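You operate a simulated robot arm through the tools that you are given. There is no shell and no other tool. Be economical: measure what you need, move in short steps, check, and stop when the job is done.

Carry out the task below with a simulated robot arm. There is one attempt and no reset: what you move stays moved.

Task
Give the plant with the least water one stroke of the pump knob, alone on the felt tray.
Fine: ivy, begonia or primula; heather pot off to the table first; the watered pot goes back.

It is judged by the outcome, as a careful person would: the job done as asked, and still so three seconds after it is handed in. It fails if anything else is knocked over, pushed out of place, dropped, spilled or broken.

Robot
A 6-joint arm with a two-finger parallel gripper, fixed in place. Base frame: the origin is at the foot of the arm, x ahead of it, y to its left, z up; the work surface is at about z = 70. Units: cm, rad, N and s.
With the tool pointing down near the work surface it reaches from about 32 to 82 cm from the base axis. Its first joint turns from -2.897 to 2.897 rad. Payload 3.91 kg.
Tool frame: the origin (TCP) lies between the finger pads and is the grasp point; the fingertips stand 3 cm ahead of it; z points along the fingers, y is the line along which they close. The gripper opens to 11 cm. The fingers are 2 cm wide and 1 cm thick; the gripper's body (4.8 by 11.2 cm) begins 5.5 cm behind the TCP.
Orientation is that of the tool frame in the base frame, as [roll, pitch, yaw] about the fixed x, y, z axes, in that order (R = Rz(yaw) Ry(pitch) Rx(roll)). With the fingers straight down and closing along the base's y, the tool's x points along the base's -x, its y along +y and its z along -z.

Tools
- The arm moves only by the tool send_rows. Its argument "deltas" is a list of rows, each a list of 7 numbers: the shift along the tool's x, y, z in units of 30 mm (1.0 is 30 mm), then the turn, a rotation vector about the tool's x, y, z in units of 8 degrees (1.0 is 8 degrees), then the gripper command, from -1 (shut) to 1 (fully open), values between in proportion. In form: [[x, y, z, wx, wy, wz, grip], ...]. A call has 1 to 20 rows; each row shifts and turns the commanded pose from where the row before left it, along the tool's axes as they then stand. A call with a number of a shift or a turn outside -1 to 1 is refused whole. Rows are played at 5 a second. More than 5 cm and 0.15 rad between two rows, or a gripper value outside its range, and nothing of the call is played. A pose out of reach is approached as far as the arm can. The call stops where the force on the tool passes 90 N (or 10 N more than at its start, if that is more) or the arm is blocked; 0.2 s more then pass. The fingers move at their own pace (about 4.5 cm/s each) and stop on an object; they squeeze with about 33 N. The grip force told is the motor's: it shows also when the fingers shut on nothing. Time passes only in rows, and 0.2 s behind the last, so rows that do not move let the fingers close. It gives the time, the measured TCP pose, the force on the tool (base axes), the opening and the grip force at its end, in the units of the frame above (readings bear some noise).
- Cameras (640 x 400 px; columns grow to the right, rows downward): "scene" is fixed at [5.15, 50.14, 150.03]; the picture's right is [0.38, -0.93, 0.00], its down [-0.81, -0.33, -0.49] and it looks along [0.45, 0.18, -0.87] (base axes); focal length 214 px, centre (320, 200). "wrist" rides on the gripper at [-3.6, 0, -5.7] in the tool frame; the picture's right is [0.00, -1.00, 0.00], its down [0.97, 0.00, -0.24] and it looks along [0.24, 0.00, 0.97] (tool axes); focal length 218 px, centre (320, 200). There is no depth. A picture from a camera that has moved, and an enlarged one, comes with that camera's place and axes in the base frame and with its lens.
- snapshot(camera): a new picture of that camera. The clock stands still meanwhile.
- raise_lower(by): slides the trunk up (or, below 0, down) by that many cm; the arm rides with it, the base frame stays. It gives what a move gives, with no picture.
- zoom(camera, box): a new picture of the part [left, top, right, bottom] of that camera's present view, enlarged. The clock stands still meanwhile.
- finish_job(): hands the job in; it is judged then, once.

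Go step by step. Nothing tells you positions but the pictures and the camera data: compare them with the known pose of the tool, close in by small moves and look again before you grip or let go. The budget is 120 turns and 84 pictures, counting those below and the enlarged ones. Unless the task says otherwise, let go and move clear before handing in, and close with one line.

The tools are called after "Emit:" as name(argument=value, ...) on one line, values as JSON. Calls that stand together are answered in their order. send_rows: Moves the arm, as the interface text tells. Its arguments: {"type":"object","properties":{"deltas":{"type":"array","items":{"type":"array","items":{"type":"number"}}}},"required":["deltas"]} The other tools are called the same way: raise_lower (by) slides the trunk up or down; snapshot (camera) takes a picture; zoom (camera, box) takes an enlarged picture of a part of a camera's view; finish_job () hands the job in.

At the start:

```text
time: 0.0
position: [30.3, 32.31, 137.85]
ee_rot: [-3.141, -0.001, -3.139]
wrist_force: [1.7, -0.9, 0.5]
gripper_width: 11.01
grasp_force: 0.1
trunk travel left (down, up): [-52.5, 8.5]
```

scene: 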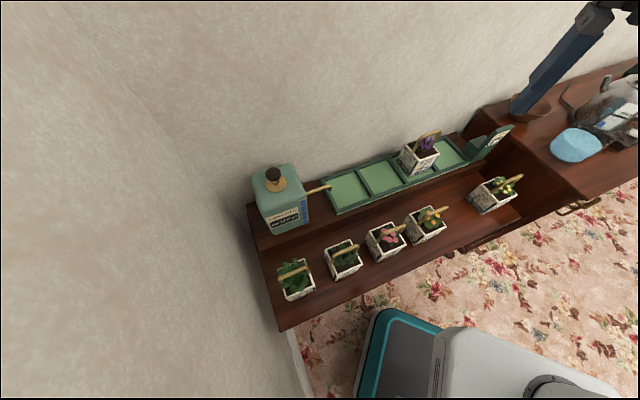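
wrist: 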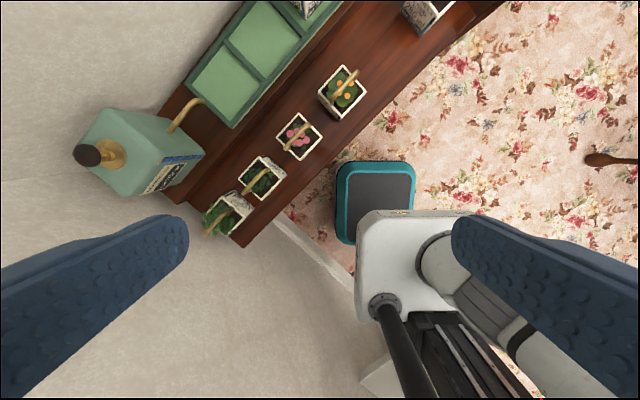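

I see a bench with a pump dispenser, a tray with several felt cells, a heather pot on one cell, and five pots in front. I'll zoom in to read details.

Emit:
zoom(camera="scene", box=[240, 150, 400, 310])

Emit:
zoom(camera="scene", box=[380, 100, 540, 260])

Emit:
zoom(camera="wrist", box=[60, 0, 460, 250])

```text
2.50 times, centred on (320, 230) of scene
camera zoom: at [5.15, 50.14, 150.03], right [0.38, -0.93, 0.0], down [-0.81, -0.33, -0.49], along [0.45, 0.18, -0.87], focal length 536 px, centre (320, 125)
```

zoom: 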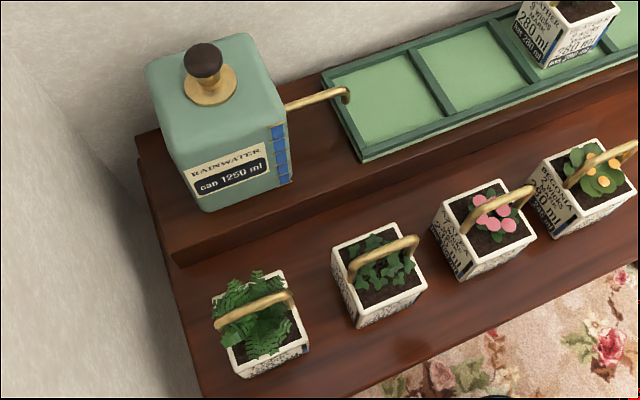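

```text
2.50 times, centred on (460, 180) of scene
camera zoom: at [5.15, 50.14, 150.03], right [0.38, -0.93, 0.0], down [-0.81, -0.33, -0.49], along [0.45, 0.18, -0.87], focal length 536 px, centre (-30, 250)
```

zoom: 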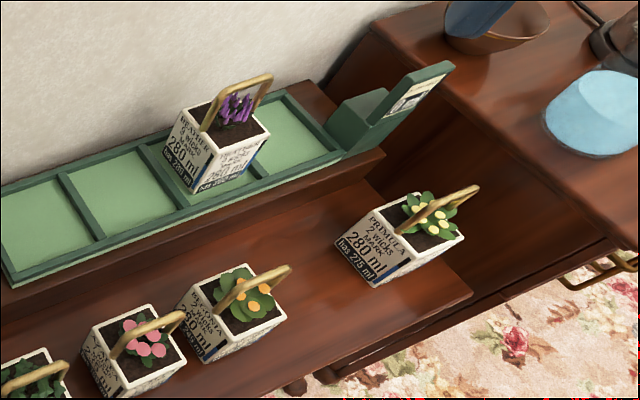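

```text
1.60 times, centred on (260, 125) of wrist
camera zoom: at [33.91, 32.12, 143.38], right [0.0, -1.0, 0.0], down [-0.97, 0.0, 0.24], along [-0.24, 0.0, -0.97], focal length 349 px, centre (416, 320)
```

zoom: 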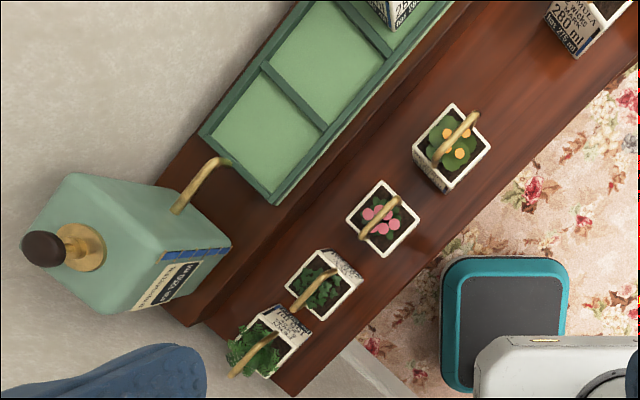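

The pots carry labels with capacities and content; I'll zoom further to read them.

Emit:
zoom(camera="scene", box=[268, 230, 368, 310])

Emit:
zoom(camera="scene", box=[360, 195, 450, 265])

Emit:
zoom(camera="scene", box=[395, 125, 445, 180])

Emit:
zoom(camera="scene", box=[460, 165, 530, 220])

Emit:
zoom(camera="scene", box=[460, 115, 520, 165])

Emit:
zoom(camera="wrist", box=[190, 140, 290, 250])

Emit:
zoom(camera="wrist", box=[70, 90, 220, 210])

```text
5.00 times, centred on (318, 270) of scene
camera zoom: at [5.15, 50.14, 150.03], right [0.38, -0.93, 0.0], down [-0.81, -0.33, -0.49], along [0.45, 0.18, -0.87], focal length 1072 px, centre (330, -150)
```

zoom: 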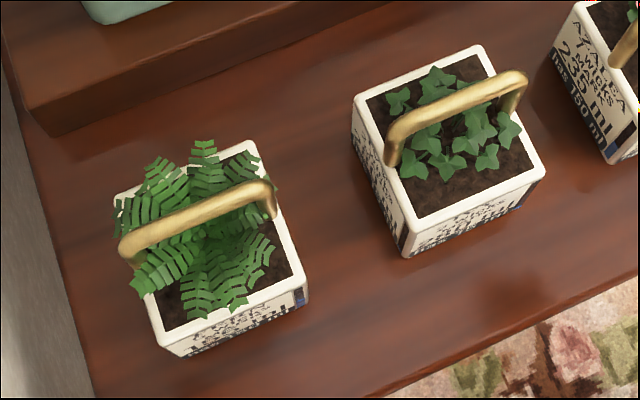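

```text
5.71 times, centred on (405, 230) of scene
camera zoom: at [5.15, 50.14, 150.03], right [0.38, -0.93, 0.0], down [-0.81, -0.33, -0.49], along [0.45, 0.18, -0.87], focal length 1226 px, centre (-166, 29)
```

zoom: 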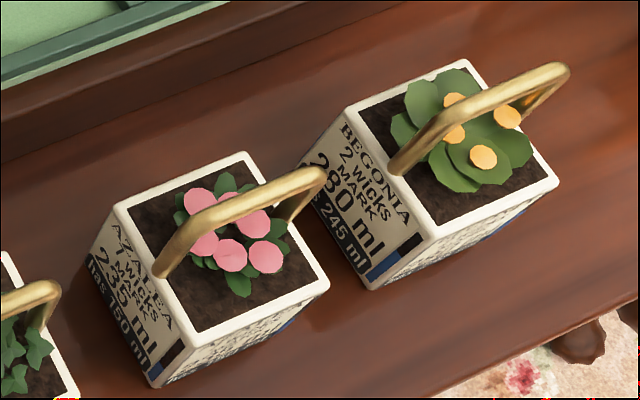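

```text
7.27 times, centred on (420, 152) of scene
camera zoom: at [5.15, 50.14, 150.03], right [0.38, -0.93, 0.0], down [-0.81, -0.33, -0.49], along [0.45, 0.18, -0.87], focal length 1560 px, centre (-407, 546)
```

zoom: 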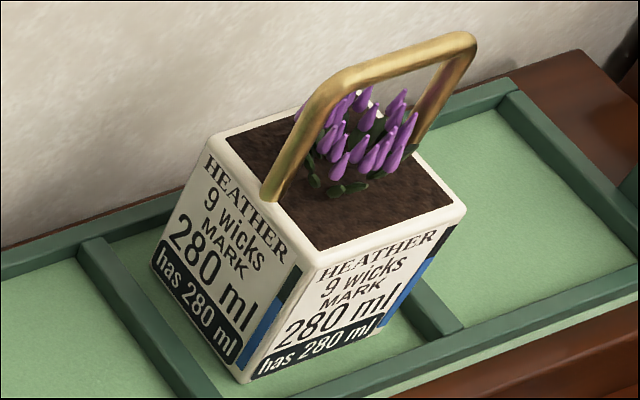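

```text
7.27 times, centred on (495, 192) of scene
camera zoom: at [5.15, 50.14, 150.03], right [0.38, -0.93, 0.0], down [-0.81, -0.33, -0.49], along [0.45, 0.18, -0.87], focal length 1560 px, centre (-953, 254)
```

zoom: 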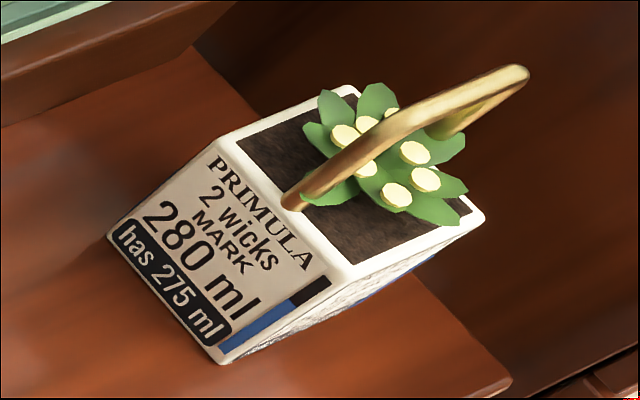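

```text
8.00 times, centred on (490, 140) of scene
camera zoom: at [5.15, 50.14, 150.03], right [0.38, -0.93, 0.0], down [-0.81, -0.33, -0.49], along [0.45, 0.18, -0.87], focal length 1716 px, centre (-1040, 680)
```

zoom: 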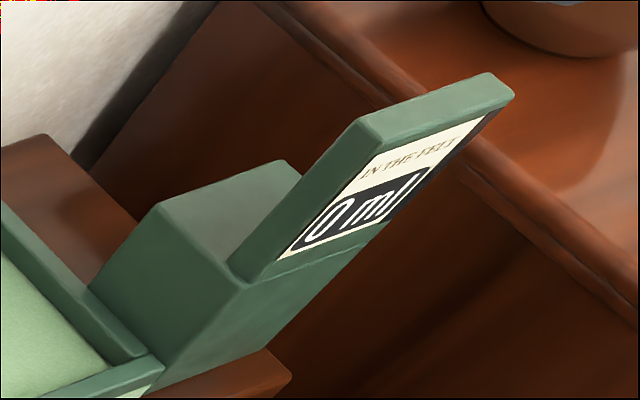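

```text
3.64 times, centred on (240, 195) of wrist
camera zoom: at [33.91, 32.12, 143.38], right [0.0, -1.0, 0.0], down [-0.97, 0.0, 0.24], along [-0.24, 0.0, -0.97], focal length 794 px, centre (611, 218)
```

zoom: 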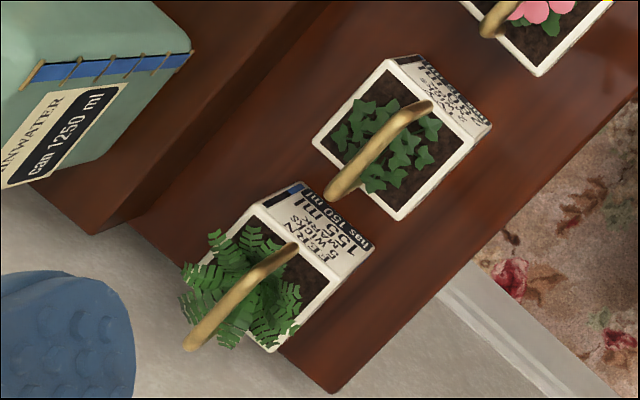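

```text
3.33 times, centred on (145, 150) of wrist
camera zoom: at [33.91, 32.12, 143.38], right [0.0, -1.0, 0.0], down [-0.97, 0.0, 0.24], along [-0.24, 0.0, -0.97], focal length 728 px, centre (903, 367)
```

zoom: 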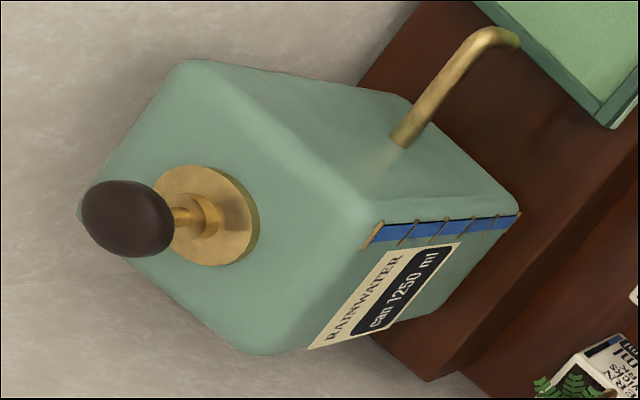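

Ivy's numbers are still unreadable; zooming more, also azalea and fern.

Emit:
zoom(camera="wrist", box=[250, 150, 290, 180])

Emit:
zoom(camera="scene", box=[364, 226, 394, 264])

Emit:
zoom(camera="scene", box=[320, 240, 365, 285])

Emit:
zoom(camera="wrist", box=[215, 180, 255, 215])

```text
13.33 times, centred on (270, 165) of wrist
camera zoom: at [33.91, 32.12, 143.38], right [0.0, -1.0, 0.0], down [-0.97, 0.0, 0.24], along [-0.24, 0.0, -0.97], focal length 2910 px, centre (987, 667)
```

zoom: 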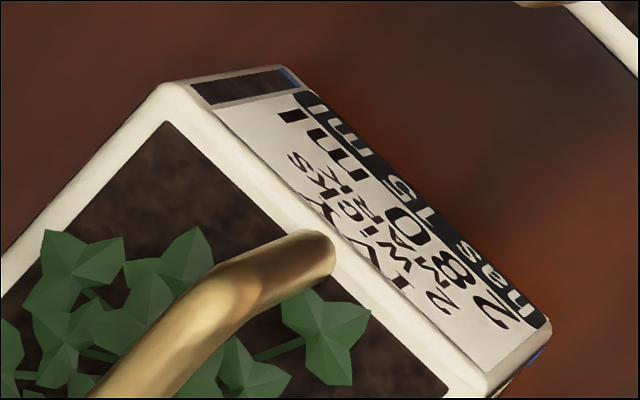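

```text
10.53 times, centred on (379, 245) of scene
camera zoom: at [5.15, 50.14, 150.03], right [0.38, -0.93, 0.0], down [-0.81, -0.33, -0.49], along [0.45, 0.18, -0.87], focal length 2258 px, centre (-301, -274)
```

zoom: 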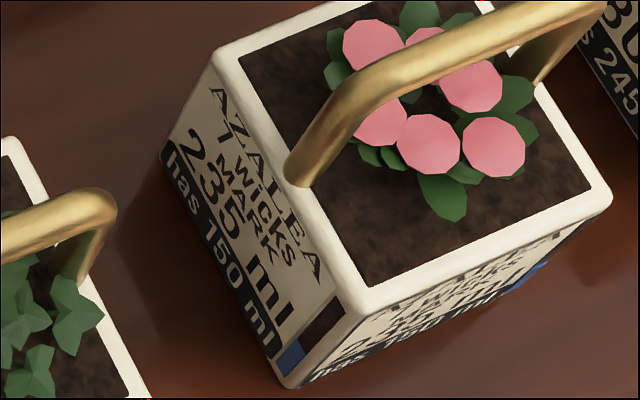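

```text
8.89 times, centred on (342, 262) of scene
camera zoom: at [5.15, 50.14, 150.03], right [0.38, -0.93, 0.0], down [-0.81, -0.33, -0.49], along [0.45, 0.18, -0.87], focal length 1906 px, centre (120, -356)
```

zoom: 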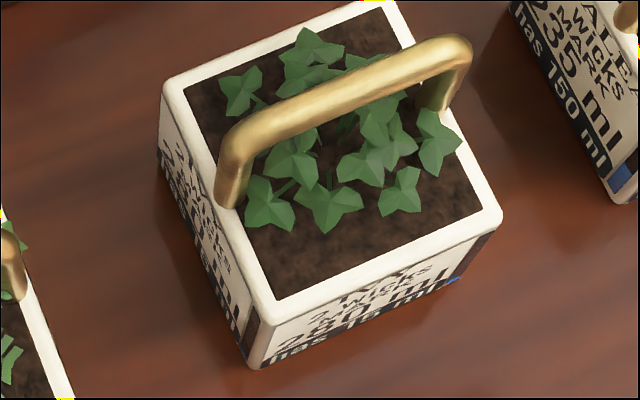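

```text
11.43 times, centred on (235, 198) of wrist
camera zoom: at [33.91, 32.12, 143.38], right [0.0, -1.0, 0.0], down [-0.97, 0.0, 0.24], along [-0.24, 0.0, -0.97], focal length 2494 px, centre (1291, 229)
```

zoom: 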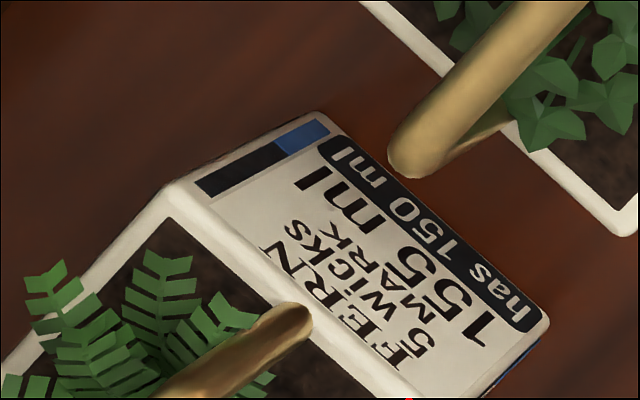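

The ivy has 15 ml (fern and azalea 150, begonia 245, primula 275, heather 280), so ivy is the target. First I lower the trunk and turn the gripper 45° so it closes across the handles, which run along the bench.

Emit:
raise_lower(by=-25)

Emit:
send_rows(deltas=[[0, 0, 0, 0, 0, 0.94, 1], [0, 0, 0, 0, 0, 0.94, 1], [0, 0, 0, 0, 0, 0.94, 1], [0, 0, 0, 0, 0, 0.94, 1], [0, 0, 0, 0, 0, 0.94, 1], [0, 0, 0, 0, 0, 0.94, 1], [-0.6, 0.6, 0, 0, 0, 0, 1], [-0.6, 0.6, 0, 0, 0, 0, 1], [-0.6, 0.6, 0, 0, 0, 0, 1], [-0.6, 0.6, 0, 0, 0, 0, 1], [-0.6, 0.6, 0, 0, 0, 0, 1], [-0.6, 0.6, 0, 0, 0, 0, 1], [-0.6, 0.6, 0, 0, 0, 0, 1], [-0.6, 0.6, 0, 0, 0, 0, 1]])

Emit:
snapshot(camera="wrist")

Emit:
snapshot(camera="scene")

```text
time: 2.6
position: [30.37, 32.17, 112.65]
ee_rot: [-3.141, 0.0, -3.14]
wrist_force: [0.3, -0.1, -0.2]
gripper_width: 10.97
grasp_force: 0.1
trunk travel left (down, up): [-27.5, 33.5]
```

```text
time: 5.6
position: [50.88, 32.12, 112.53]
ee_rot: [-3.141, -0.001, 2.354]
wrist_force: [-0.8, 0.3, -0.6]
gripper_width: 10.99
grasp_force: 0.0
trunk travel left (down, up): [-27.5, 33.5]
```

```text
67 pictures are left
camera wrist: at [53.34, 29.45, 118.34], right [-0.71, -0.71, 0.0], down [-0.69, 0.69, 0.24], along [-0.17, 0.17, -0.97], focal length 218 px, centre (320, 200)
```

wrist: 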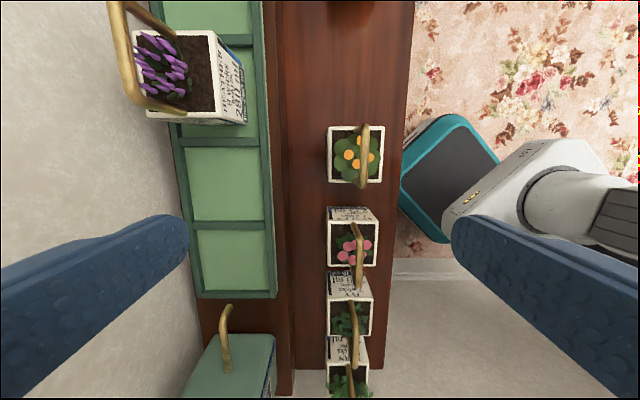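

```text
66 pictures are left
```

scene: 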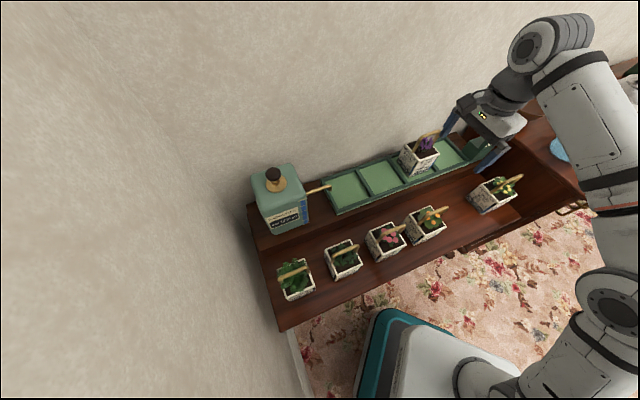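

Triangulating both cameras puts the heather handle at about (70.2, 35.9, 97) and the wall ~7 cm behind it. I'll move above it with the gripper partly closed and look again.

Emit:
send_rows(deltas=[[-0.456, 0.68, 0, 0, 0, 0, 0], [-0.456, 0.68, 0, 0, 0, 0, 0], [-0.456, 0.68, 0, 0, 0, 0, -0.2], [-0.456, 0.68, 0, 0, 0, 0, -0.2], [-0.456, 0.68, 0, 0, 0, 0, -0.2], [-0.456, 0.68, 0, 0, 0, 0, -0.2], [-0.456, 0.68, 0, 0, 0, 0, -0.2], [-0.456, 0.68, 0, 0, 0, 0, -0.2]])

Emit:
snapshot(camera="wrist")

Emit:
zoom(camera="scene", box=[380, 80, 500, 190])

```text
time: 7.4
position: [62.58, 31.42, 106.71]
ee_rot: [-3.141, 0.0, 2.355]
wrist_force: [0.1, 0.2, 1.7]
gripper_width: 4.41
grasp_force: 0.0
out of reach, approached as far as the arm can: row 3, 4, 5, 6, 7, 8
trunk travel left (down, up): [-27.5, 33.5]
```

```text
65 pictures are left
camera wrist: at [65.12, 28.78, 112.46], right [-0.71, -0.71, 0.0], down [-0.69, 0.69, 0.24], along [-0.17, 0.17, -0.97], focal length 218 px, centre (320, 200)
```

wrist: 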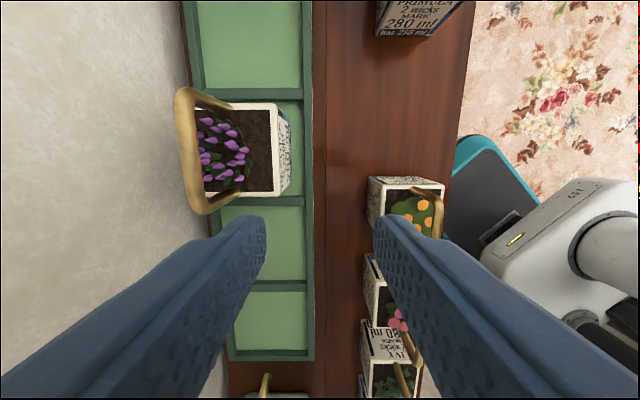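

```text
3.64 times, centred on (440, 135) of scene
camera zoom: at [5.15, 50.14, 150.03], right [0.38, -0.93, 0.0], down [-0.81, -0.33, -0.49], along [0.45, 0.18, -0.87], focal length 780 px, centre (-116, 436)
```

zoom: 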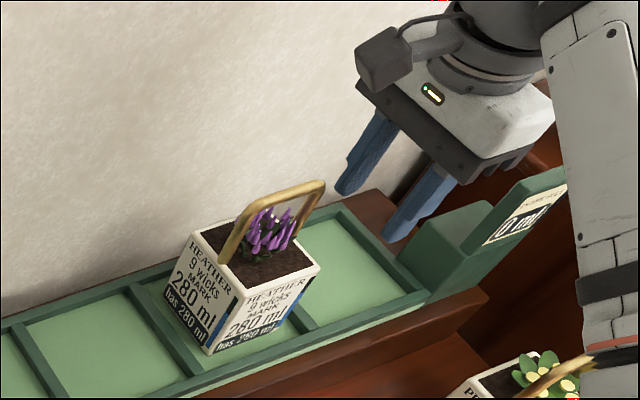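

The heather handle refines to (71.7, 35.7, 95.8); the arm was reach-limited because its shoulder sits too low. I'll raise the trunk again and retry.

Emit:
raise_lower(by=28)

Emit:
send_rows(deltas=[[0, 0, 0, 0, 0, 0, -0.2], [0, 0, 0.9, 0, 0, 0, -0.2], [0, 0, 0.9, 0, 0, 0, -0.2], [0, 0, 0.9, 0, 0, 0, -0.2], [0, 0, 0.9, 0, 0, 0, -0.2], [0, 0, 0.9, 0, 0, 0, -0.2], [0, 0, 0.9, 0, 0, 0, -0.2]])

```text
time: 10.2
position: [62.57, 31.52, 134.84]
ee_rot: [3.141, 0.0, 2.352]
wrist_force: [0.3, -0.2, -0.2]
gripper_width: 4.4
grasp_force: 0.1
trunk travel left (down, up): [-55.5, 5.5]
```

```text
time: 11.8
position: [62.45, 31.59, 118.52]
ee_rot: [3.141, -0.002, 2.355]
wrist_force: [0.0, -0.6, -0.6]
gripper_width: 4.4
grasp_force: 0.0
trunk travel left (down, up): [-55.5, 5.5]
```

Emit:
send_rows(deltas=[[-0.243, 0.629, 0.66, 0, 0, 0, -0.2], [-0.243, 0.629, 0.66, 0, 0, 0, -0.2], [-0.243, 0.629, 0.66, 0, 0, 0, -0.2], [-0.243, 0.629, 0.66, 0, 0, 0, -0.2], [-0.243, 0.629, 0.66, 0, 0, 0, -0.2]])

Emit:
snapshot(camera="wrist")

Emit:
zoom(camera="scene", box=[370, 80, 490, 190])

```text
time: 13.0
position: [71.91, 35.89, 108.61]
ee_rot: [3.141, 0.001, 2.354]
wrist_force: [0.2, 0.4, -1.4]
gripper_width: 4.38
grasp_force: 0.0
trunk travel left (down, up): [-55.5, 5.5]
```

```text
63 pictures are left
camera wrist: at [74.48, 33.09, 114.24], right [-0.71, -0.71, 0.0], down [-0.69, 0.69, 0.24], along [-0.17, 0.17, -0.97], focal length 218 px, centre (320, 200)
```

wrist: 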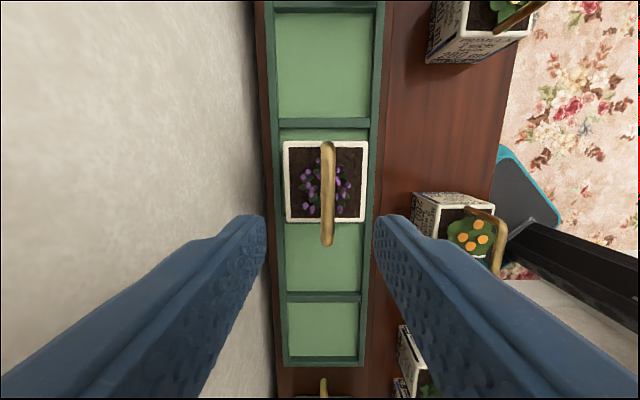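

```text
3.64 times, centred on (430, 135) of scene
camera zoom: at [5.15, 50.14, 150.03], right [0.38, -0.93, 0.0], down [-0.81, -0.33, -0.49], along [0.45, 0.18, -0.87], focal length 780 px, centre (-80, 436)
```

zoom: 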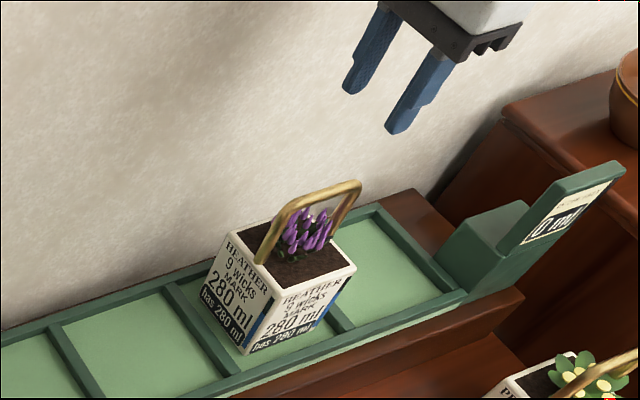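

Handle is centred to within ~0.6 cm. I correct that and descend to the bar, then check before closing.

Emit:
send_rows(deltas=[[0.02, -0.11, 0.8, 0, 0, 0, -0.2], [0, -0.11, 0.8, 0, 0, 0, -0.2], [0, 0, 0.8, 0, 0, 0, -0.2], [0, 0, 0.8, 0, 0, 0, -0.2], [0, 0, 0.8, 0, 0, 0, -0.2]])

Emit:
snapshot(camera="wrist")

Emit:
zoom(camera="scene", box=[380, 90, 470, 180])

```text
time: 14.2
position: [71.35, 35.28, 96.56]
ee_rot: [3.14, 0.001, 2.355]
wrist_force: [0.8, 0.8, -1.1]
gripper_width: 4.38
grasp_force: 0.1
trunk travel left (down, up): [-55.5, 5.5]
```

```text
61 pictures are left
camera wrist: at [73.92, 32.54, 102.27], right [-0.71, -0.71, 0.0], down [-0.69, 0.69, 0.24], along [-0.17, 0.17, -0.97], focal length 218 px, centre (320, 200)
```

wrist: 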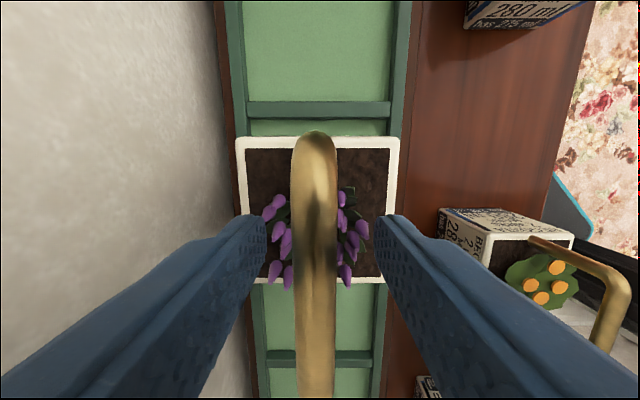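

```text
4.44 times, centred on (425, 135) of scene
camera zoom: at [5.15, 50.14, 150.03], right [0.38, -0.93, 0.0], down [-0.81, -0.33, -0.49], along [0.45, 0.18, -0.87], focal length 953 px, centre (-147, 489)
```

zoom: 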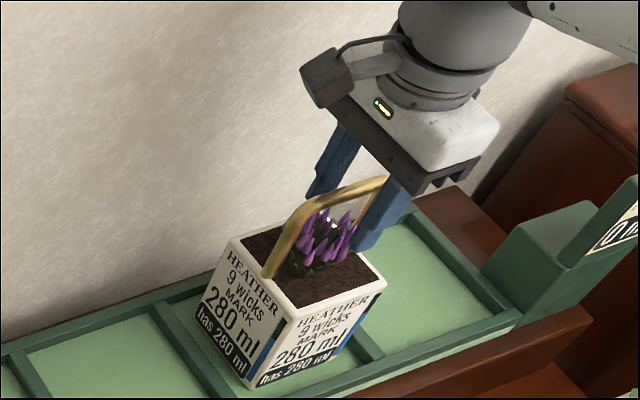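

The bar lies centred between the pads. I close and lift a little to see the weight.

Emit:
send_rows(deltas=[[0, 0, 0.1, 0, 0, 0, -1], [0, 0, 0, 0, 0, 0, -1], [0, 0, 0, 0, 0, 0, -1], [0, 0, 0, 0, 0, 0, -1], [0, 0, 0, 0, 0, 0, -1]])

Emit:
send_rows(deltas=[[0, 0, -0.2, 0, 0, 0, -1], [0, 0, -0.3, 0, 0, 0, -1], [0, 0, -0.3, 0, 0, 0, -1], [0, 0, 0, 0, 0, 0, -1]])

Emit:
zoom(camera="scene", box=[380, 90, 470, 180])

```text
time: 15.4
position: [71.46, 35.18, 96.36]
ee_rot: [3.142, 0.001, 2.355]
wrist_force: [0.7, 1.5, -0.6]
gripper_width: 1.18
grasp_force: 32.9
trunk travel left (down, up): [-55.5, 5.5]
```

```text
time: 16.4
position: [71.29, 35.16, 98.81]
ee_rot: [3.141, 0.0, 2.356]
wrist_force: [-2.4, -0.8, 0.3]
gripper_width: 1.13
grasp_force: 33.3
trunk travel left (down, up): [-55.5, 5.5]
```

```text
4.44 times, centred on (425, 135) of scene
camera zoom: at [5.15, 50.14, 150.03], right [0.38, -0.93, 0.0], down [-0.81, -0.33, -0.49], along [0.45, 0.18, -0.87], focal length 953 px, centre (-147, 489)
```

zoom: 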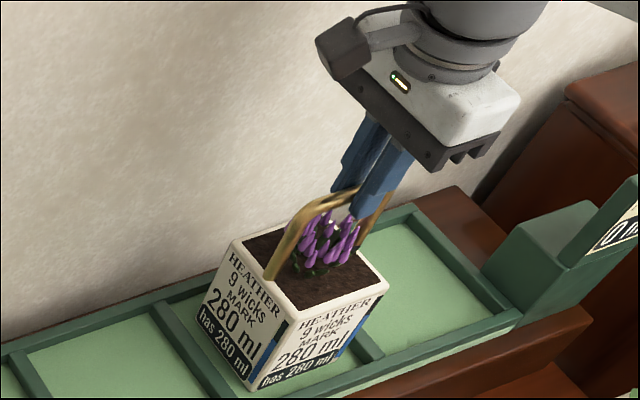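

Emit:
snapshot(camera="wrist")

```text
58 pictures are left
camera wrist: at [73.84, 32.47, 104.45], right [-0.71, -0.71, 0.0], down [-0.69, 0.69, 0.24], along [-0.17, 0.17, -0.97], focal length 218 px, centre (320, 200)
```

wrist: 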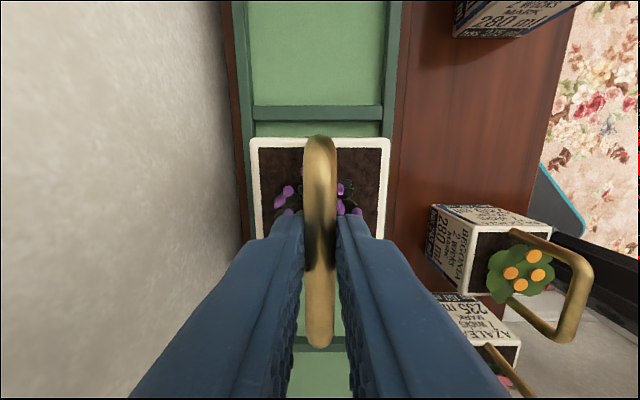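

The bar slipped through the fingers and the pot stayed put. I'll regrip with the bar deeper in the pads and lift slowly, watching the force.

Emit:
send_rows(deltas=[[0, 0, 0, 0, 0, 0, -0.3], [0, 0, 0, 0, 0, 0, -0.3], [0, 0, 0.5, 0, 0, 0, -0.3], [0, 0, 0.6, 0, 0, 0, -0.3], [0, 0, 0, 0, 0, 0, -1], [0, 0, 0, 0, 0, 0, -1], [0, 0, 0, 0, 0, 0, -1], [0, 0, 0, 0, 0, 0, -1]])

Emit:
send_rows(deltas=[[0, 0, -0.06, 0, 0, 0, -1], [0, 0, -0.06, 0, 0, 0, -1], [0, 0, -0.06, 0, 0, 0, -1]])

Emit:
send_rows(deltas=[[0, 0, -0.06, 0, 0, 0, -1], [0, 0, -0.06, 0, 0, 0, -1], [0, 0, -0.06, 0, 0, 0, -1]])

Emit:
zoom(camera="scene", box=[380, 90, 470, 180])

```text
time: 18.2
position: [71.3, 35.17, 95.47]
ee_rot: [-3.141, 0.0, 2.355]
wrist_force: [-2.1, -1.4, -0.6]
gripper_width: 1.18
grasp_force: 32.8
trunk travel left (down, up): [-55.5, 5.5]
```

```text
time: 19.0
position: [71.37, 35.26, 95.99]
ee_rot: [-3.14, -0.001, 2.356]
wrist_force: [-0.1, -0.1, -7.9]
gripper_width: 1.14
grasp_force: 33.1
trunk travel left (down, up): [-55.5, 5.5]
```

```text
time: 19.8
position: [71.41, 35.13, 96.54]
ee_rot: [3.141, 0.0, 2.355]
wrist_force: [0.5, -0.3, -7.2]
gripper_width: 1.2
grasp_force: 32.9
trunk travel left (down, up): [-55.5, 5.5]
```

```text
4.44 times, centred on (425, 135) of scene
camera zoom: at [5.15, 50.14, 150.03], right [0.38, -0.93, 0.0], down [-0.81, -0.33, -0.49], along [0.45, 0.18, -0.87], focal length 953 px, centre (-147, 489)
```

zoom: 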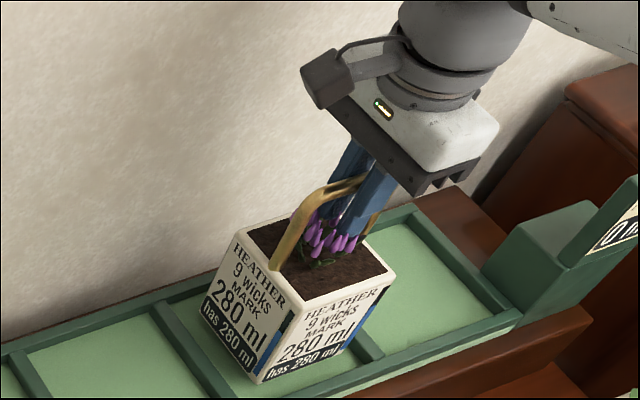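

Now it's lifting (about 7 N). I keep raising gently.

Emit:
send_rows(deltas=[[0, 0, -0.08, 0, 0, 0, -1], [0, 0, -0.1, 0, 0, 0, -1], [0, 0, -0.12, 0, 0, 0, -1], [0, 0, -0.14, 0, 0, 0, -1], [0, 0, -0.14, 0, 0, 0, -1], [0, 0, -0.14, 0, 0, 0, -1], [0, 0, -0.14, 0, 0, 0, -1], [0, 0, -0.14, 0, 0, 0, -1], [0, 0, -0.14, 0, 0, 0, -1], [0, 0, -0.14, 0, 0, 0, -1], [0, 0, -0.14, 0, 0, 0, -1], [0, 0, -0.12, 0, 0, 0, -1], [0, 0, -0.08, 0, 0, 0, -1]])

Emit:
snapshot(camera="wrist")

Emit:
zoom(camera="scene", box=[380, 70, 500, 180])

```text
time: 22.6
position: [71.44, 35.27, 101.35]
ee_rot: [-3.142, -0.001, 2.354]
wrist_force: [-0.5, -0.1, -7.5]
gripper_width: 1.14
grasp_force: 32.8
trunk travel left (down, up): [-55.5, 5.5]
```

```text
56 pictures are left
camera wrist: at [73.97, 32.53, 107.01], right [-0.71, -0.71, 0.0], down [-0.69, 0.69, 0.24], along [-0.17, 0.17, -0.97], focal length 218 px, centre (320, 200)
```

wrist: 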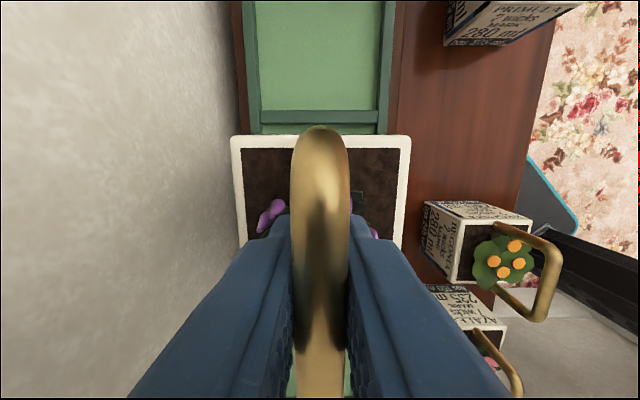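

```text
3.64 times, centred on (440, 125) of scene
camera zoom: at [5.15, 50.14, 150.03], right [0.38, -0.93, 0.0], down [-0.81, -0.33, -0.49], along [0.45, 0.18, -0.87], focal length 780 px, centre (-116, 473)
```

zoom: 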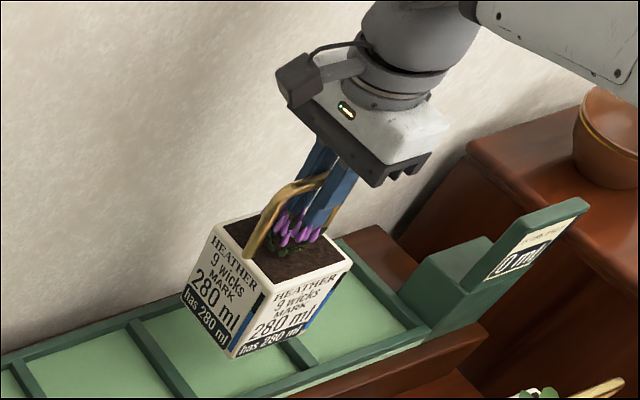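

Clear of the tray. I carry it out to the front bench gap between begonia and primula.

Emit:
send_rows(deltas=[[0, -0.1, 0, 0, 0, 0, -1], [-0.05, -0.2, 0, 0, 0, 0, -1], [-0.1, -0.35, 0, 0, 0, 0, -1], [-0.15, -0.45, 0, 0, 0, 0, -1], [-0.15, -0.5, 0, 0, 0, 0, -1], [-0.15, -0.5, 0, 0, 0, 0, -1], [-0.15, -0.5, 0, 0, 0, 0, -1], [-0.15, -0.5, 0, 0, 0, 0, -1], [-0.15, -0.5, 0, 0, 0, 0, -1], [-0.15, -0.5, 0, 0, 0, 0, -1], [-0.15, -0.5, 0, 0, 0, 0, -1], [-0.15, -0.5, 0, 0, 0, 0, -1], [-0.15, -0.5, 0, 0, 0, 0, -1], [-0.15, -0.5, 0, 0, 0, 0, -1], [-0.15, -0.5, 0, 0, 0, 0, -1], [-0.15, -0.5, 0, 0, 0, 0, -1], [-0.1, -0.35, 0, 0, 0, 0, -1], [0, -0.2, 0, 0, 0, 0, -1], [0, -0.05, 0, 0, 0, 0, -1]])

Emit:
snapshot(camera="wrist")

Emit:
snapshot(camera="scene")

```text
time: 26.6
position: [59.69, 14.14, 101.34]
ee_rot: [3.141, 0.002, 2.354]
wrist_force: [-0.2, -0.6, -7.1]
gripper_width: 1.15
grasp_force: 32.9
trunk travel left (down, up): [-55.5, 5.5]
```

```text
54 pictures are left
camera wrist: at [62.2, 11.48, 107.02], right [-0.71, -0.71, 0.0], down [-0.69, 0.69, 0.24], along [-0.17, 0.17, -0.97], focal length 218 px, centre (320, 200)
```

wrist: 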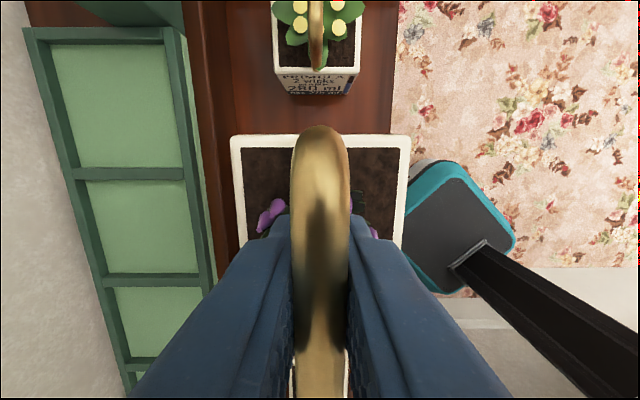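

```text
53 pictures are left
```

scene: 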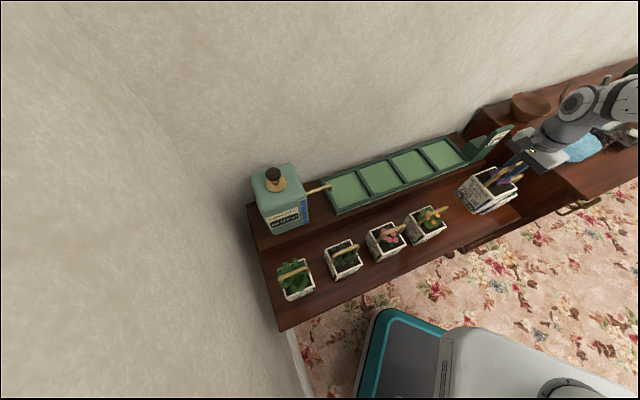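

Gap is clear with ~8 cm either side. I lower toward the bench.

Emit:
send_rows(deltas=[[0, 0, 0.1, 0, 0, 0, -1], [0, 0, 0.25, 0, 0, 0, -1], [0, 0, 0.4, 0, 0, 0, -1], [0, 0, 0.45, 0, 0, 0, -1], [0, 0, 0.45, 0, 0, 0, -1], [0, 0, 0.45, 0, 0, 0, -1], [0, 0, 0.45, 0, 0, 0, -1], [0, 0, 0.45, 0, 0, 0, -1], [0, 0, 0.45, 0, 0, 0, -1], [0, 0, 0.4, 0, 0, 0, -1], [0, 0, 0.3, 0, 0, 0, -1], [0, 0, 0.2, 0, 0, 0, -1], [0, 0, 0.1, 0, 0, 0, -1]])

Emit:
zoom(camera="scene", box=[420, 140, 540, 240])

```text
time: 29.4
position: [59.67, 14.1, 88.07]
ee_rot: [-3.141, 0.0, 2.354]
wrist_force: [-0.8, -0.4, -7.7]
gripper_width: 1.15
grasp_force: 33.0
trunk travel left (down, up): [-55.5, 5.5]
```

```text
4.00 times, centred on (480, 190) of scene
camera zoom: at [5.15, 50.14, 150.03], right [0.38, -0.93, 0.0], down [-0.81, -0.33, -0.49], along [0.45, 0.18, -0.87], focal length 858 px, centre (-320, 240)
```

zoom: 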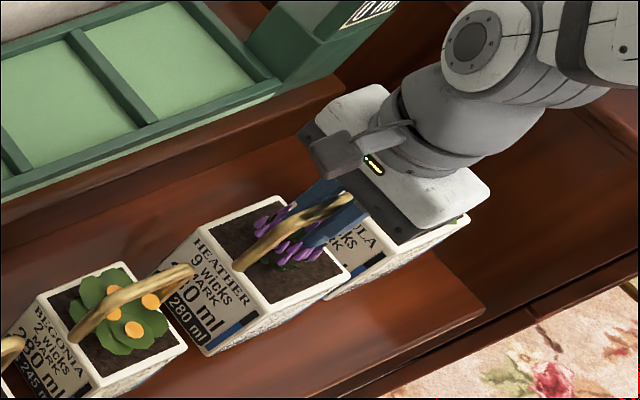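

Emit:
send_rows(deltas=[[0, 0, 0.1, 0, 0, 0, -1], [0, 0, 0.1, 0, 0, 0, -1], [0, 0, 0.1, 0, 0, 0, -1], [0, 0, 0.1, 0, 0, 0, -1], [0, 0, 0.1, 0, 0, 0, -1], [0, 0, 0.1, 0, 0, 0, -1], [0, 0, 0.1, 0, 0, 0, -1], [0, 0, 0.1, 0, 0, 0, -1]])

Emit:
send_rows(deltas=[[0, 0, 0.08, 0, 0, 0, -1], [0, 0, 0.08, 0, 0, 0, -1], [0, 0, 0.08, 0, 0, 0, -1]])

Emit:
send_rows(deltas=[[0, 0, 0.08, 0, 0, 0, -1], [0, 0, 0.08, 0, 0, 0, -1], [0, 0, 0.08, 0, 0, 0, -1]])

Emit:
zoom(camera="scene", box=[420, 140, 540, 240])

```text
time: 31.2
position: [59.59, 14.16, 85.9]
ee_rot: [3.135, 0.005, 2.355]
wrist_force: [2.2, -4.7, 28.8]
gripper_width: 1.14
grasp_force: 32.6
trunk travel left (down, up): [-55.5, 5.5]
```

```text
time: 32.0
position: [59.41, 14.3, 85.24]
ee_rot: [3.141, 0.002, 2.356]
wrist_force: [4.6, 7.0, 26.9]
gripper_width: 1.17
grasp_force: 33.1
trunk travel left (down, up): [-55.5, 5.5]
```

```text
time: 32.8
position: [59.59, 14.13, 84.34]
ee_rot: [3.141, 0.002, 2.355]
wrist_force: [4.9, 7.1, 27.4]
gripper_width: 1.17
grasp_force: 33.1
trunk travel left (down, up): [-55.5, 5.5]
```

```text
4.00 times, centred on (480, 190) of scene
camera zoom: at [5.15, 50.14, 150.03], right [0.38, -0.93, 0.0], down [-0.81, -0.33, -0.49], along [0.45, 0.18, -0.87], focal length 858 px, centre (-320, 240)
```

zoom: 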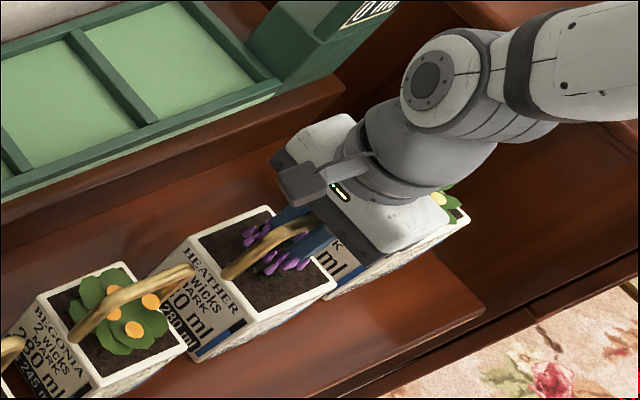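

The heather rests on the bench (contact force seen). I open and rise straight up.

Emit:
send_rows(deltas=[[0, 0, 0, 0, 0, 0, -0.4], [0, 0, 0, 0, 0, 0, -0.3], [0, 0, 0, 0, 0, 0, -0.2], [0, 0, -0.3, 0, 0, 0, -0.2], [0, 0, -0.6, 0, 0, 0, -0.2], [0, 0, -0.9, 0, 0, 0, -0.2], [0, 0, -0.9, 0, 0, 0, -0.2], [0, 0, -0.9, 0, 0, 0, -0.2], [0, 0, -0.9, 0, 0, 0, -0.2], [0, 0, -0.9, 0, 0, 0, -0.2]])

Emit:
snapshot(camera="wrist")

Emit:
snapshot(camera="scene")

```text
time: 35.0
position: [59.62, 14.18, 100.32]
ee_rot: [-3.141, 0.0, 2.355]
wrist_force: [0.0, 0.2, -0.1]
gripper_width: 4.41
grasp_force: 0.1
trunk travel left (down, up): [-55.5, 5.5]
```

```text
50 pictures are left
camera wrist: at [62.16, 11.45, 106.11], right [-0.71, -0.71, 0.0], down [-0.69, 0.69, 0.24], along [-0.17, 0.17, -0.97], focal length 218 px, centre (320, 200)
```

wrist: 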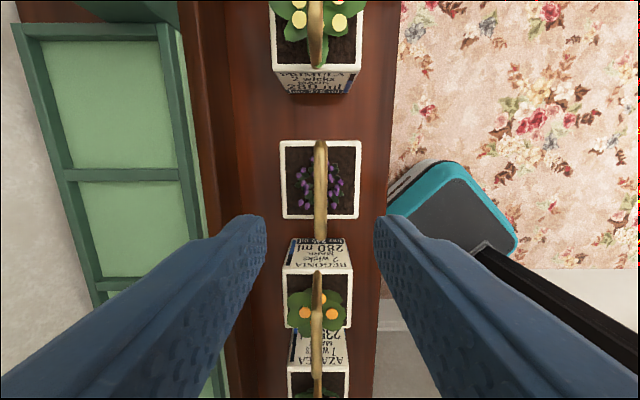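

```text
49 pictures are left
```

scene: 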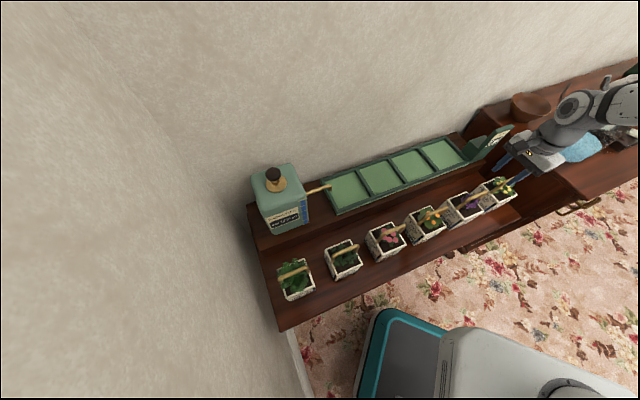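

Heather stands neatly on the bench. Next I travel along the row to above the ivy.

Emit:
send_rows(deltas=[[0.4, 0, 0, 0, 0, 0, -0.2], [0.85, 0, 0, 0, 0, 0, -0.2], [0.9, 0, 0, 0, 0, 0, -0.2], [0.9, 0, 0, 0, 0, 0, -0.2], [0.9, 0, 0, 0, 0, 0, -0.2], [0.9, 0, 0, 0, 0, 0, -0.2], [0.9, 0, 0, 0, 0, 0, -0.2], [0.9, 0, 0, 0, 0, 0, -0.2], [0.9, 0, 0, 0, 0, 0, -0.2], [0.9, 0, 0, 0, 0, 0, -0.2], [0.9, 0, 0, 0, 0, 0, -0.2], [0.9, 0, 0, 0, 0, 0, -0.2], [0.9, 0, 0, 0, 0, 0, -0.2], [0.9, 0, 0, 0, 0, 0, -0.2], [0.9, 0, 0, 0, 0, 0, -0.2], [0.9, 0, 0, 0, 0, 0, -0.2], [0.9, 0, 0, 0, 0, 0, -0.2], [0.9, 0, 0, 0, 0, 0, -0.2], [0.9, 0, 0, 0, 0, 0, -0.2], [0.1, 0, 0, 0, 0, 0, -0.2]])

Emit:
snapshot(camera="wrist")

```text
time: 39.2
position: [24.37, 49.35, 100.4]
ee_rot: [-3.141, -0.001, 2.357]
wrist_force: [0.3, 0.6, -0.1]
gripper_width: 4.39
grasp_force: 0.1
trunk travel left (down, up): [-55.5, 5.5]
```

```text
48 pictures are left
camera wrist: at [26.88, 46.76, 106.06], right [-0.71, -0.71, 0.0], down [-0.69, 0.69, 0.24], along [-0.17, 0.17, -0.97], focal length 218 px, centre (320, 200)
```

wrist: 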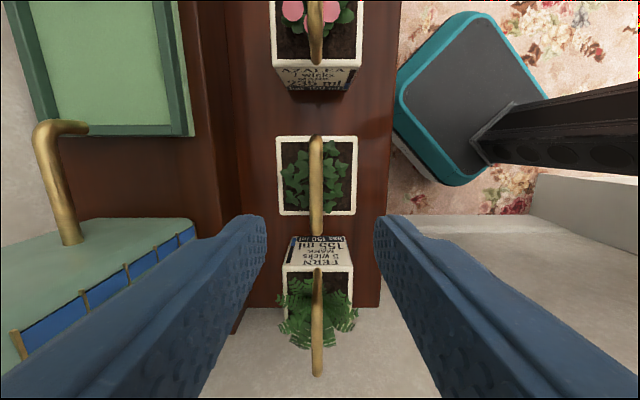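

Ivy handle is under the gripper within 0.4 cm. I correct and descend to grip it at the same relative height that worked.

Emit:
send_rows(deltas=[[-0.12, 0.13, 0.7, 0, 0, 0, -0.2], [0, 0, 0.9, 0, 0, 0, -0.2], [0, 0, 0.9, 0, 0, 0, -0.2], [0, 0, 0.9, 0, 0, 0, -0.2], [0, 0, 0.8, 0, 0, 0, -0.2], [0, 0, 0.5, 0, 0, 0, -0.2], [0, 0, 0.17, 0, 0, 0, -0.2], [0, 0, 0, 0, 0, 0, -0.2]])

Emit:
snapshot(camera="wrist")

Emit:
zoom(camera="scene", box=[260, 200, 380, 300])

```text
time: 41.0
position: [25.01, 49.58, 85.76]
ee_rot: [3.14, 0.0, 2.353]
wrist_force: [0.2, 1.0, 0.8]
gripper_width: 4.39
grasp_force: 0.0
trunk travel left (down, up): [-55.5, 5.5]
```

```text
47 pictures are left
camera wrist: at [27.51, 46.94, 91.48], right [-0.71, -0.71, 0.0], down [-0.69, 0.69, 0.24], along [-0.17, 0.17, -0.97], focal length 218 px, centre (320, 200)
```

wrist: 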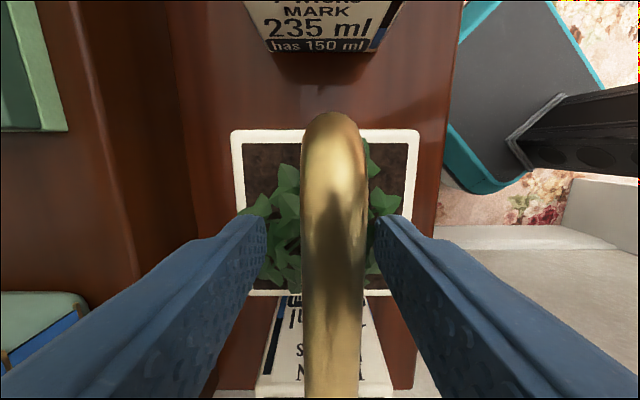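

```text
4.00 times, centred on (320, 250) of scene
camera zoom: at [5.15, 50.14, 150.03], right [0.38, -0.93, 0.0], down [-0.81, -0.33, -0.49], along [0.45, 0.18, -0.87], focal length 858 px, centre (320, 0)
```

zoom: 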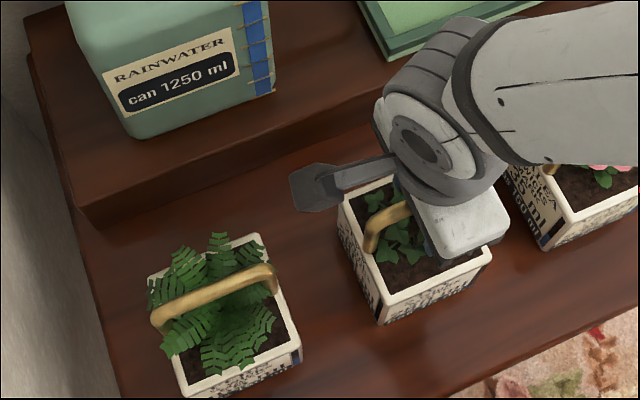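

Bar is 0.35 cm off centre; I correct, close and lift gently to check the hold.

Emit:
send_rows(deltas=[[0, -0.12, 0, 0, 0, 0, -0.2], [0, 0, 0, 0, 0, 0, -1], [0, 0, 0, 0, 0, 0, -1], [0, 0, 0, 0, 0, 0, -1], [0, 0, 0, 0, 0, 0, -1], [0, 0, 0, 0, 0, 0, -1]])

Emit:
send_rows(deltas=[[0, 0, -0.06, 0, 0, 0, -1], [0, 0, -0.06, 0, 0, 0, -1], [0, 0, -0.06, 0, 0, 0, -1], [0, 0, -0.06, 0, 0, 0, -1], [0, 0, -0.06, 0, 0, 0, -1]])

Emit:
snapshot(camera="wrist")

```text
time: 42.4
position: [24.72, 49.4, 85.81]
ee_rot: [3.142, -0.001, 2.354]
wrist_force: [0.9, 0.9, 0.9]
gripper_width: 1.19
grasp_force: 33.4
trunk travel left (down, up): [-55.5, 5.5]
```

```text
time: 43.6
position: [24.74, 49.31, 86.81]
ee_rot: [3.141, 0.0, 2.355]
wrist_force: [0.5, -0.3, -4.7]
gripper_width: 1.18
grasp_force: 32.8
trunk travel left (down, up): [-55.5, 5.5]
```

```text
45 pictures are left
camera wrist: at [27.2, 46.69, 92.41], right [-0.71, -0.71, 0.0], down [-0.69, 0.69, 0.24], along [-0.17, 0.17, -0.97], focal length 218 px, centre (320, 200)
```

wrist: 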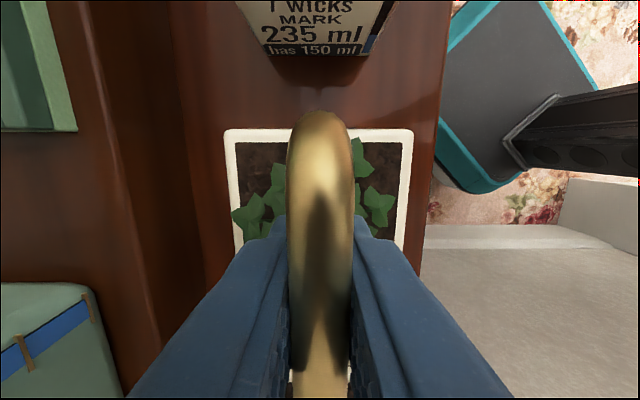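

The ivy is lifting (4.7 N; lighter than heather, consistent with little water). Raising to clear the others.

Emit:
send_rows(deltas=[[0, 0, -0.1, 0, 0, 0, -1], [0, 0, -0.2, 0, 0, 0, -1], [0, 0, -0.3, 0, 0, 0, -1], [0, 0, -0.4, 0, 0, 0, -1], [0, 0, -0.45, 0, 0, 0, -1], [0, 0, -0.5, 0, 0, 0, -1], [0, 0, -0.5, 0, 0, 0, -1], [0, 0, -0.5, 0, 0, 0, -1], [0, 0, -0.5, 0, 0, 0, -1], [0, 0, -0.5, 0, 0, 0, -1], [0, 0, -0.5, 0, 0, 0, -1], [0, 0, -0.5, 0, 0, 0, -1], [0, 0, -0.5, 0, 0, 0, -1], [0, 0, -0.5, 0, 0, 0, -1], [0, 0, -0.45, 0, 0, 0, -1], [0, 0, -0.35, 0, 0, 0, -1], [0, 0, -0.2, 0, 0, 0, -1], [0, 0, -0.1, 0, 0, 0, -1]])

Emit:
send_rows(deltas=[[-0.1, 0, 0, 0, 0, 0, -1], [-0.25, 0, 0, 0, 0, 0, -1], [-0.4, 0, 0, 0, 0, 0, -1], [-0.55, 0, 0, 0, 0, 0, -1], [-0.6, 0, 0, 0, 0, 0, -1], [-0.6, 0.05, 0, 0, 0, 0, -1], [-0.6, 0.1, 0, 0, 0, 0, -1], [-0.6, 0.2, 0, 0, 0, 0, -1], [-0.6, 0.3, 0, 0, 0, 0, -1], [-0.6, 0.4, 0, 0, 0, 0, -1], [-0.6, 0.45, 0, 0, 0, 0, -1], [-0.6, 0.5, 0, 0, 0, 0, -1], [-0.6, 0.5, 0, 0, 0, 0, -1], [-0.6, 0.55, 0, 0, 0, 0, -1], [-0.6, 0.6, 0, 0, 0, 0, -1], [-0.6, 0.6, 0, 0, 0, 0, -1], [-0.6, 0.6, 0, 0, 0, 0, -1], [-0.4, 0.5, 0, 0, 0, 0, -1], [-0.2, 0.4, 0, 0, 0, 0, -1], [0, 0.25, 0, 0, 0, 0, -1]])

Emit:
snapshot(camera="wrist")

Emit:
snapshot(camera="scene")

```text
time: 47.4
position: [24.7, 49.35, 107.8]
ee_rot: [-3.141, 0.0, 2.353]
wrist_force: [-0.9, 0.0, -5.7]
gripper_width: 1.14
grasp_force: 32.5
trunk travel left (down, up): [-55.5, 5.5]
```

```text
time: 51.6
position: [58.05, 41.4, 107.71]
ee_rot: [-3.14, 0.002, 2.355]
wrist_force: [1.1, 0.9, -4.6]
gripper_width: 1.19
grasp_force: 33.7
trunk travel left (down, up): [-55.5, 5.5]
```

```text
44 pictures are left
camera wrist: at [60.5, 38.86, 113.42], right [-0.71, -0.71, 0.0], down [-0.69, 0.69, 0.24], along [-0.17, 0.17, -0.97], focal length 218 px, centre (320, 200)
```

wrist: 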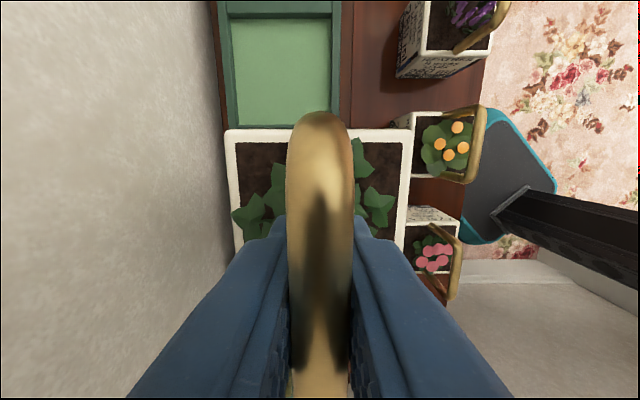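

```text
43 pictures are left
```

scene: 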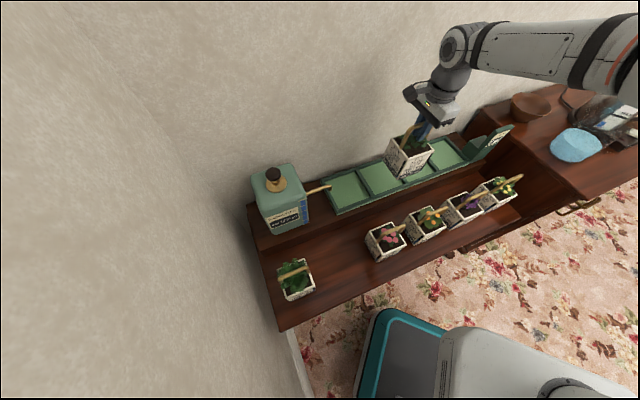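

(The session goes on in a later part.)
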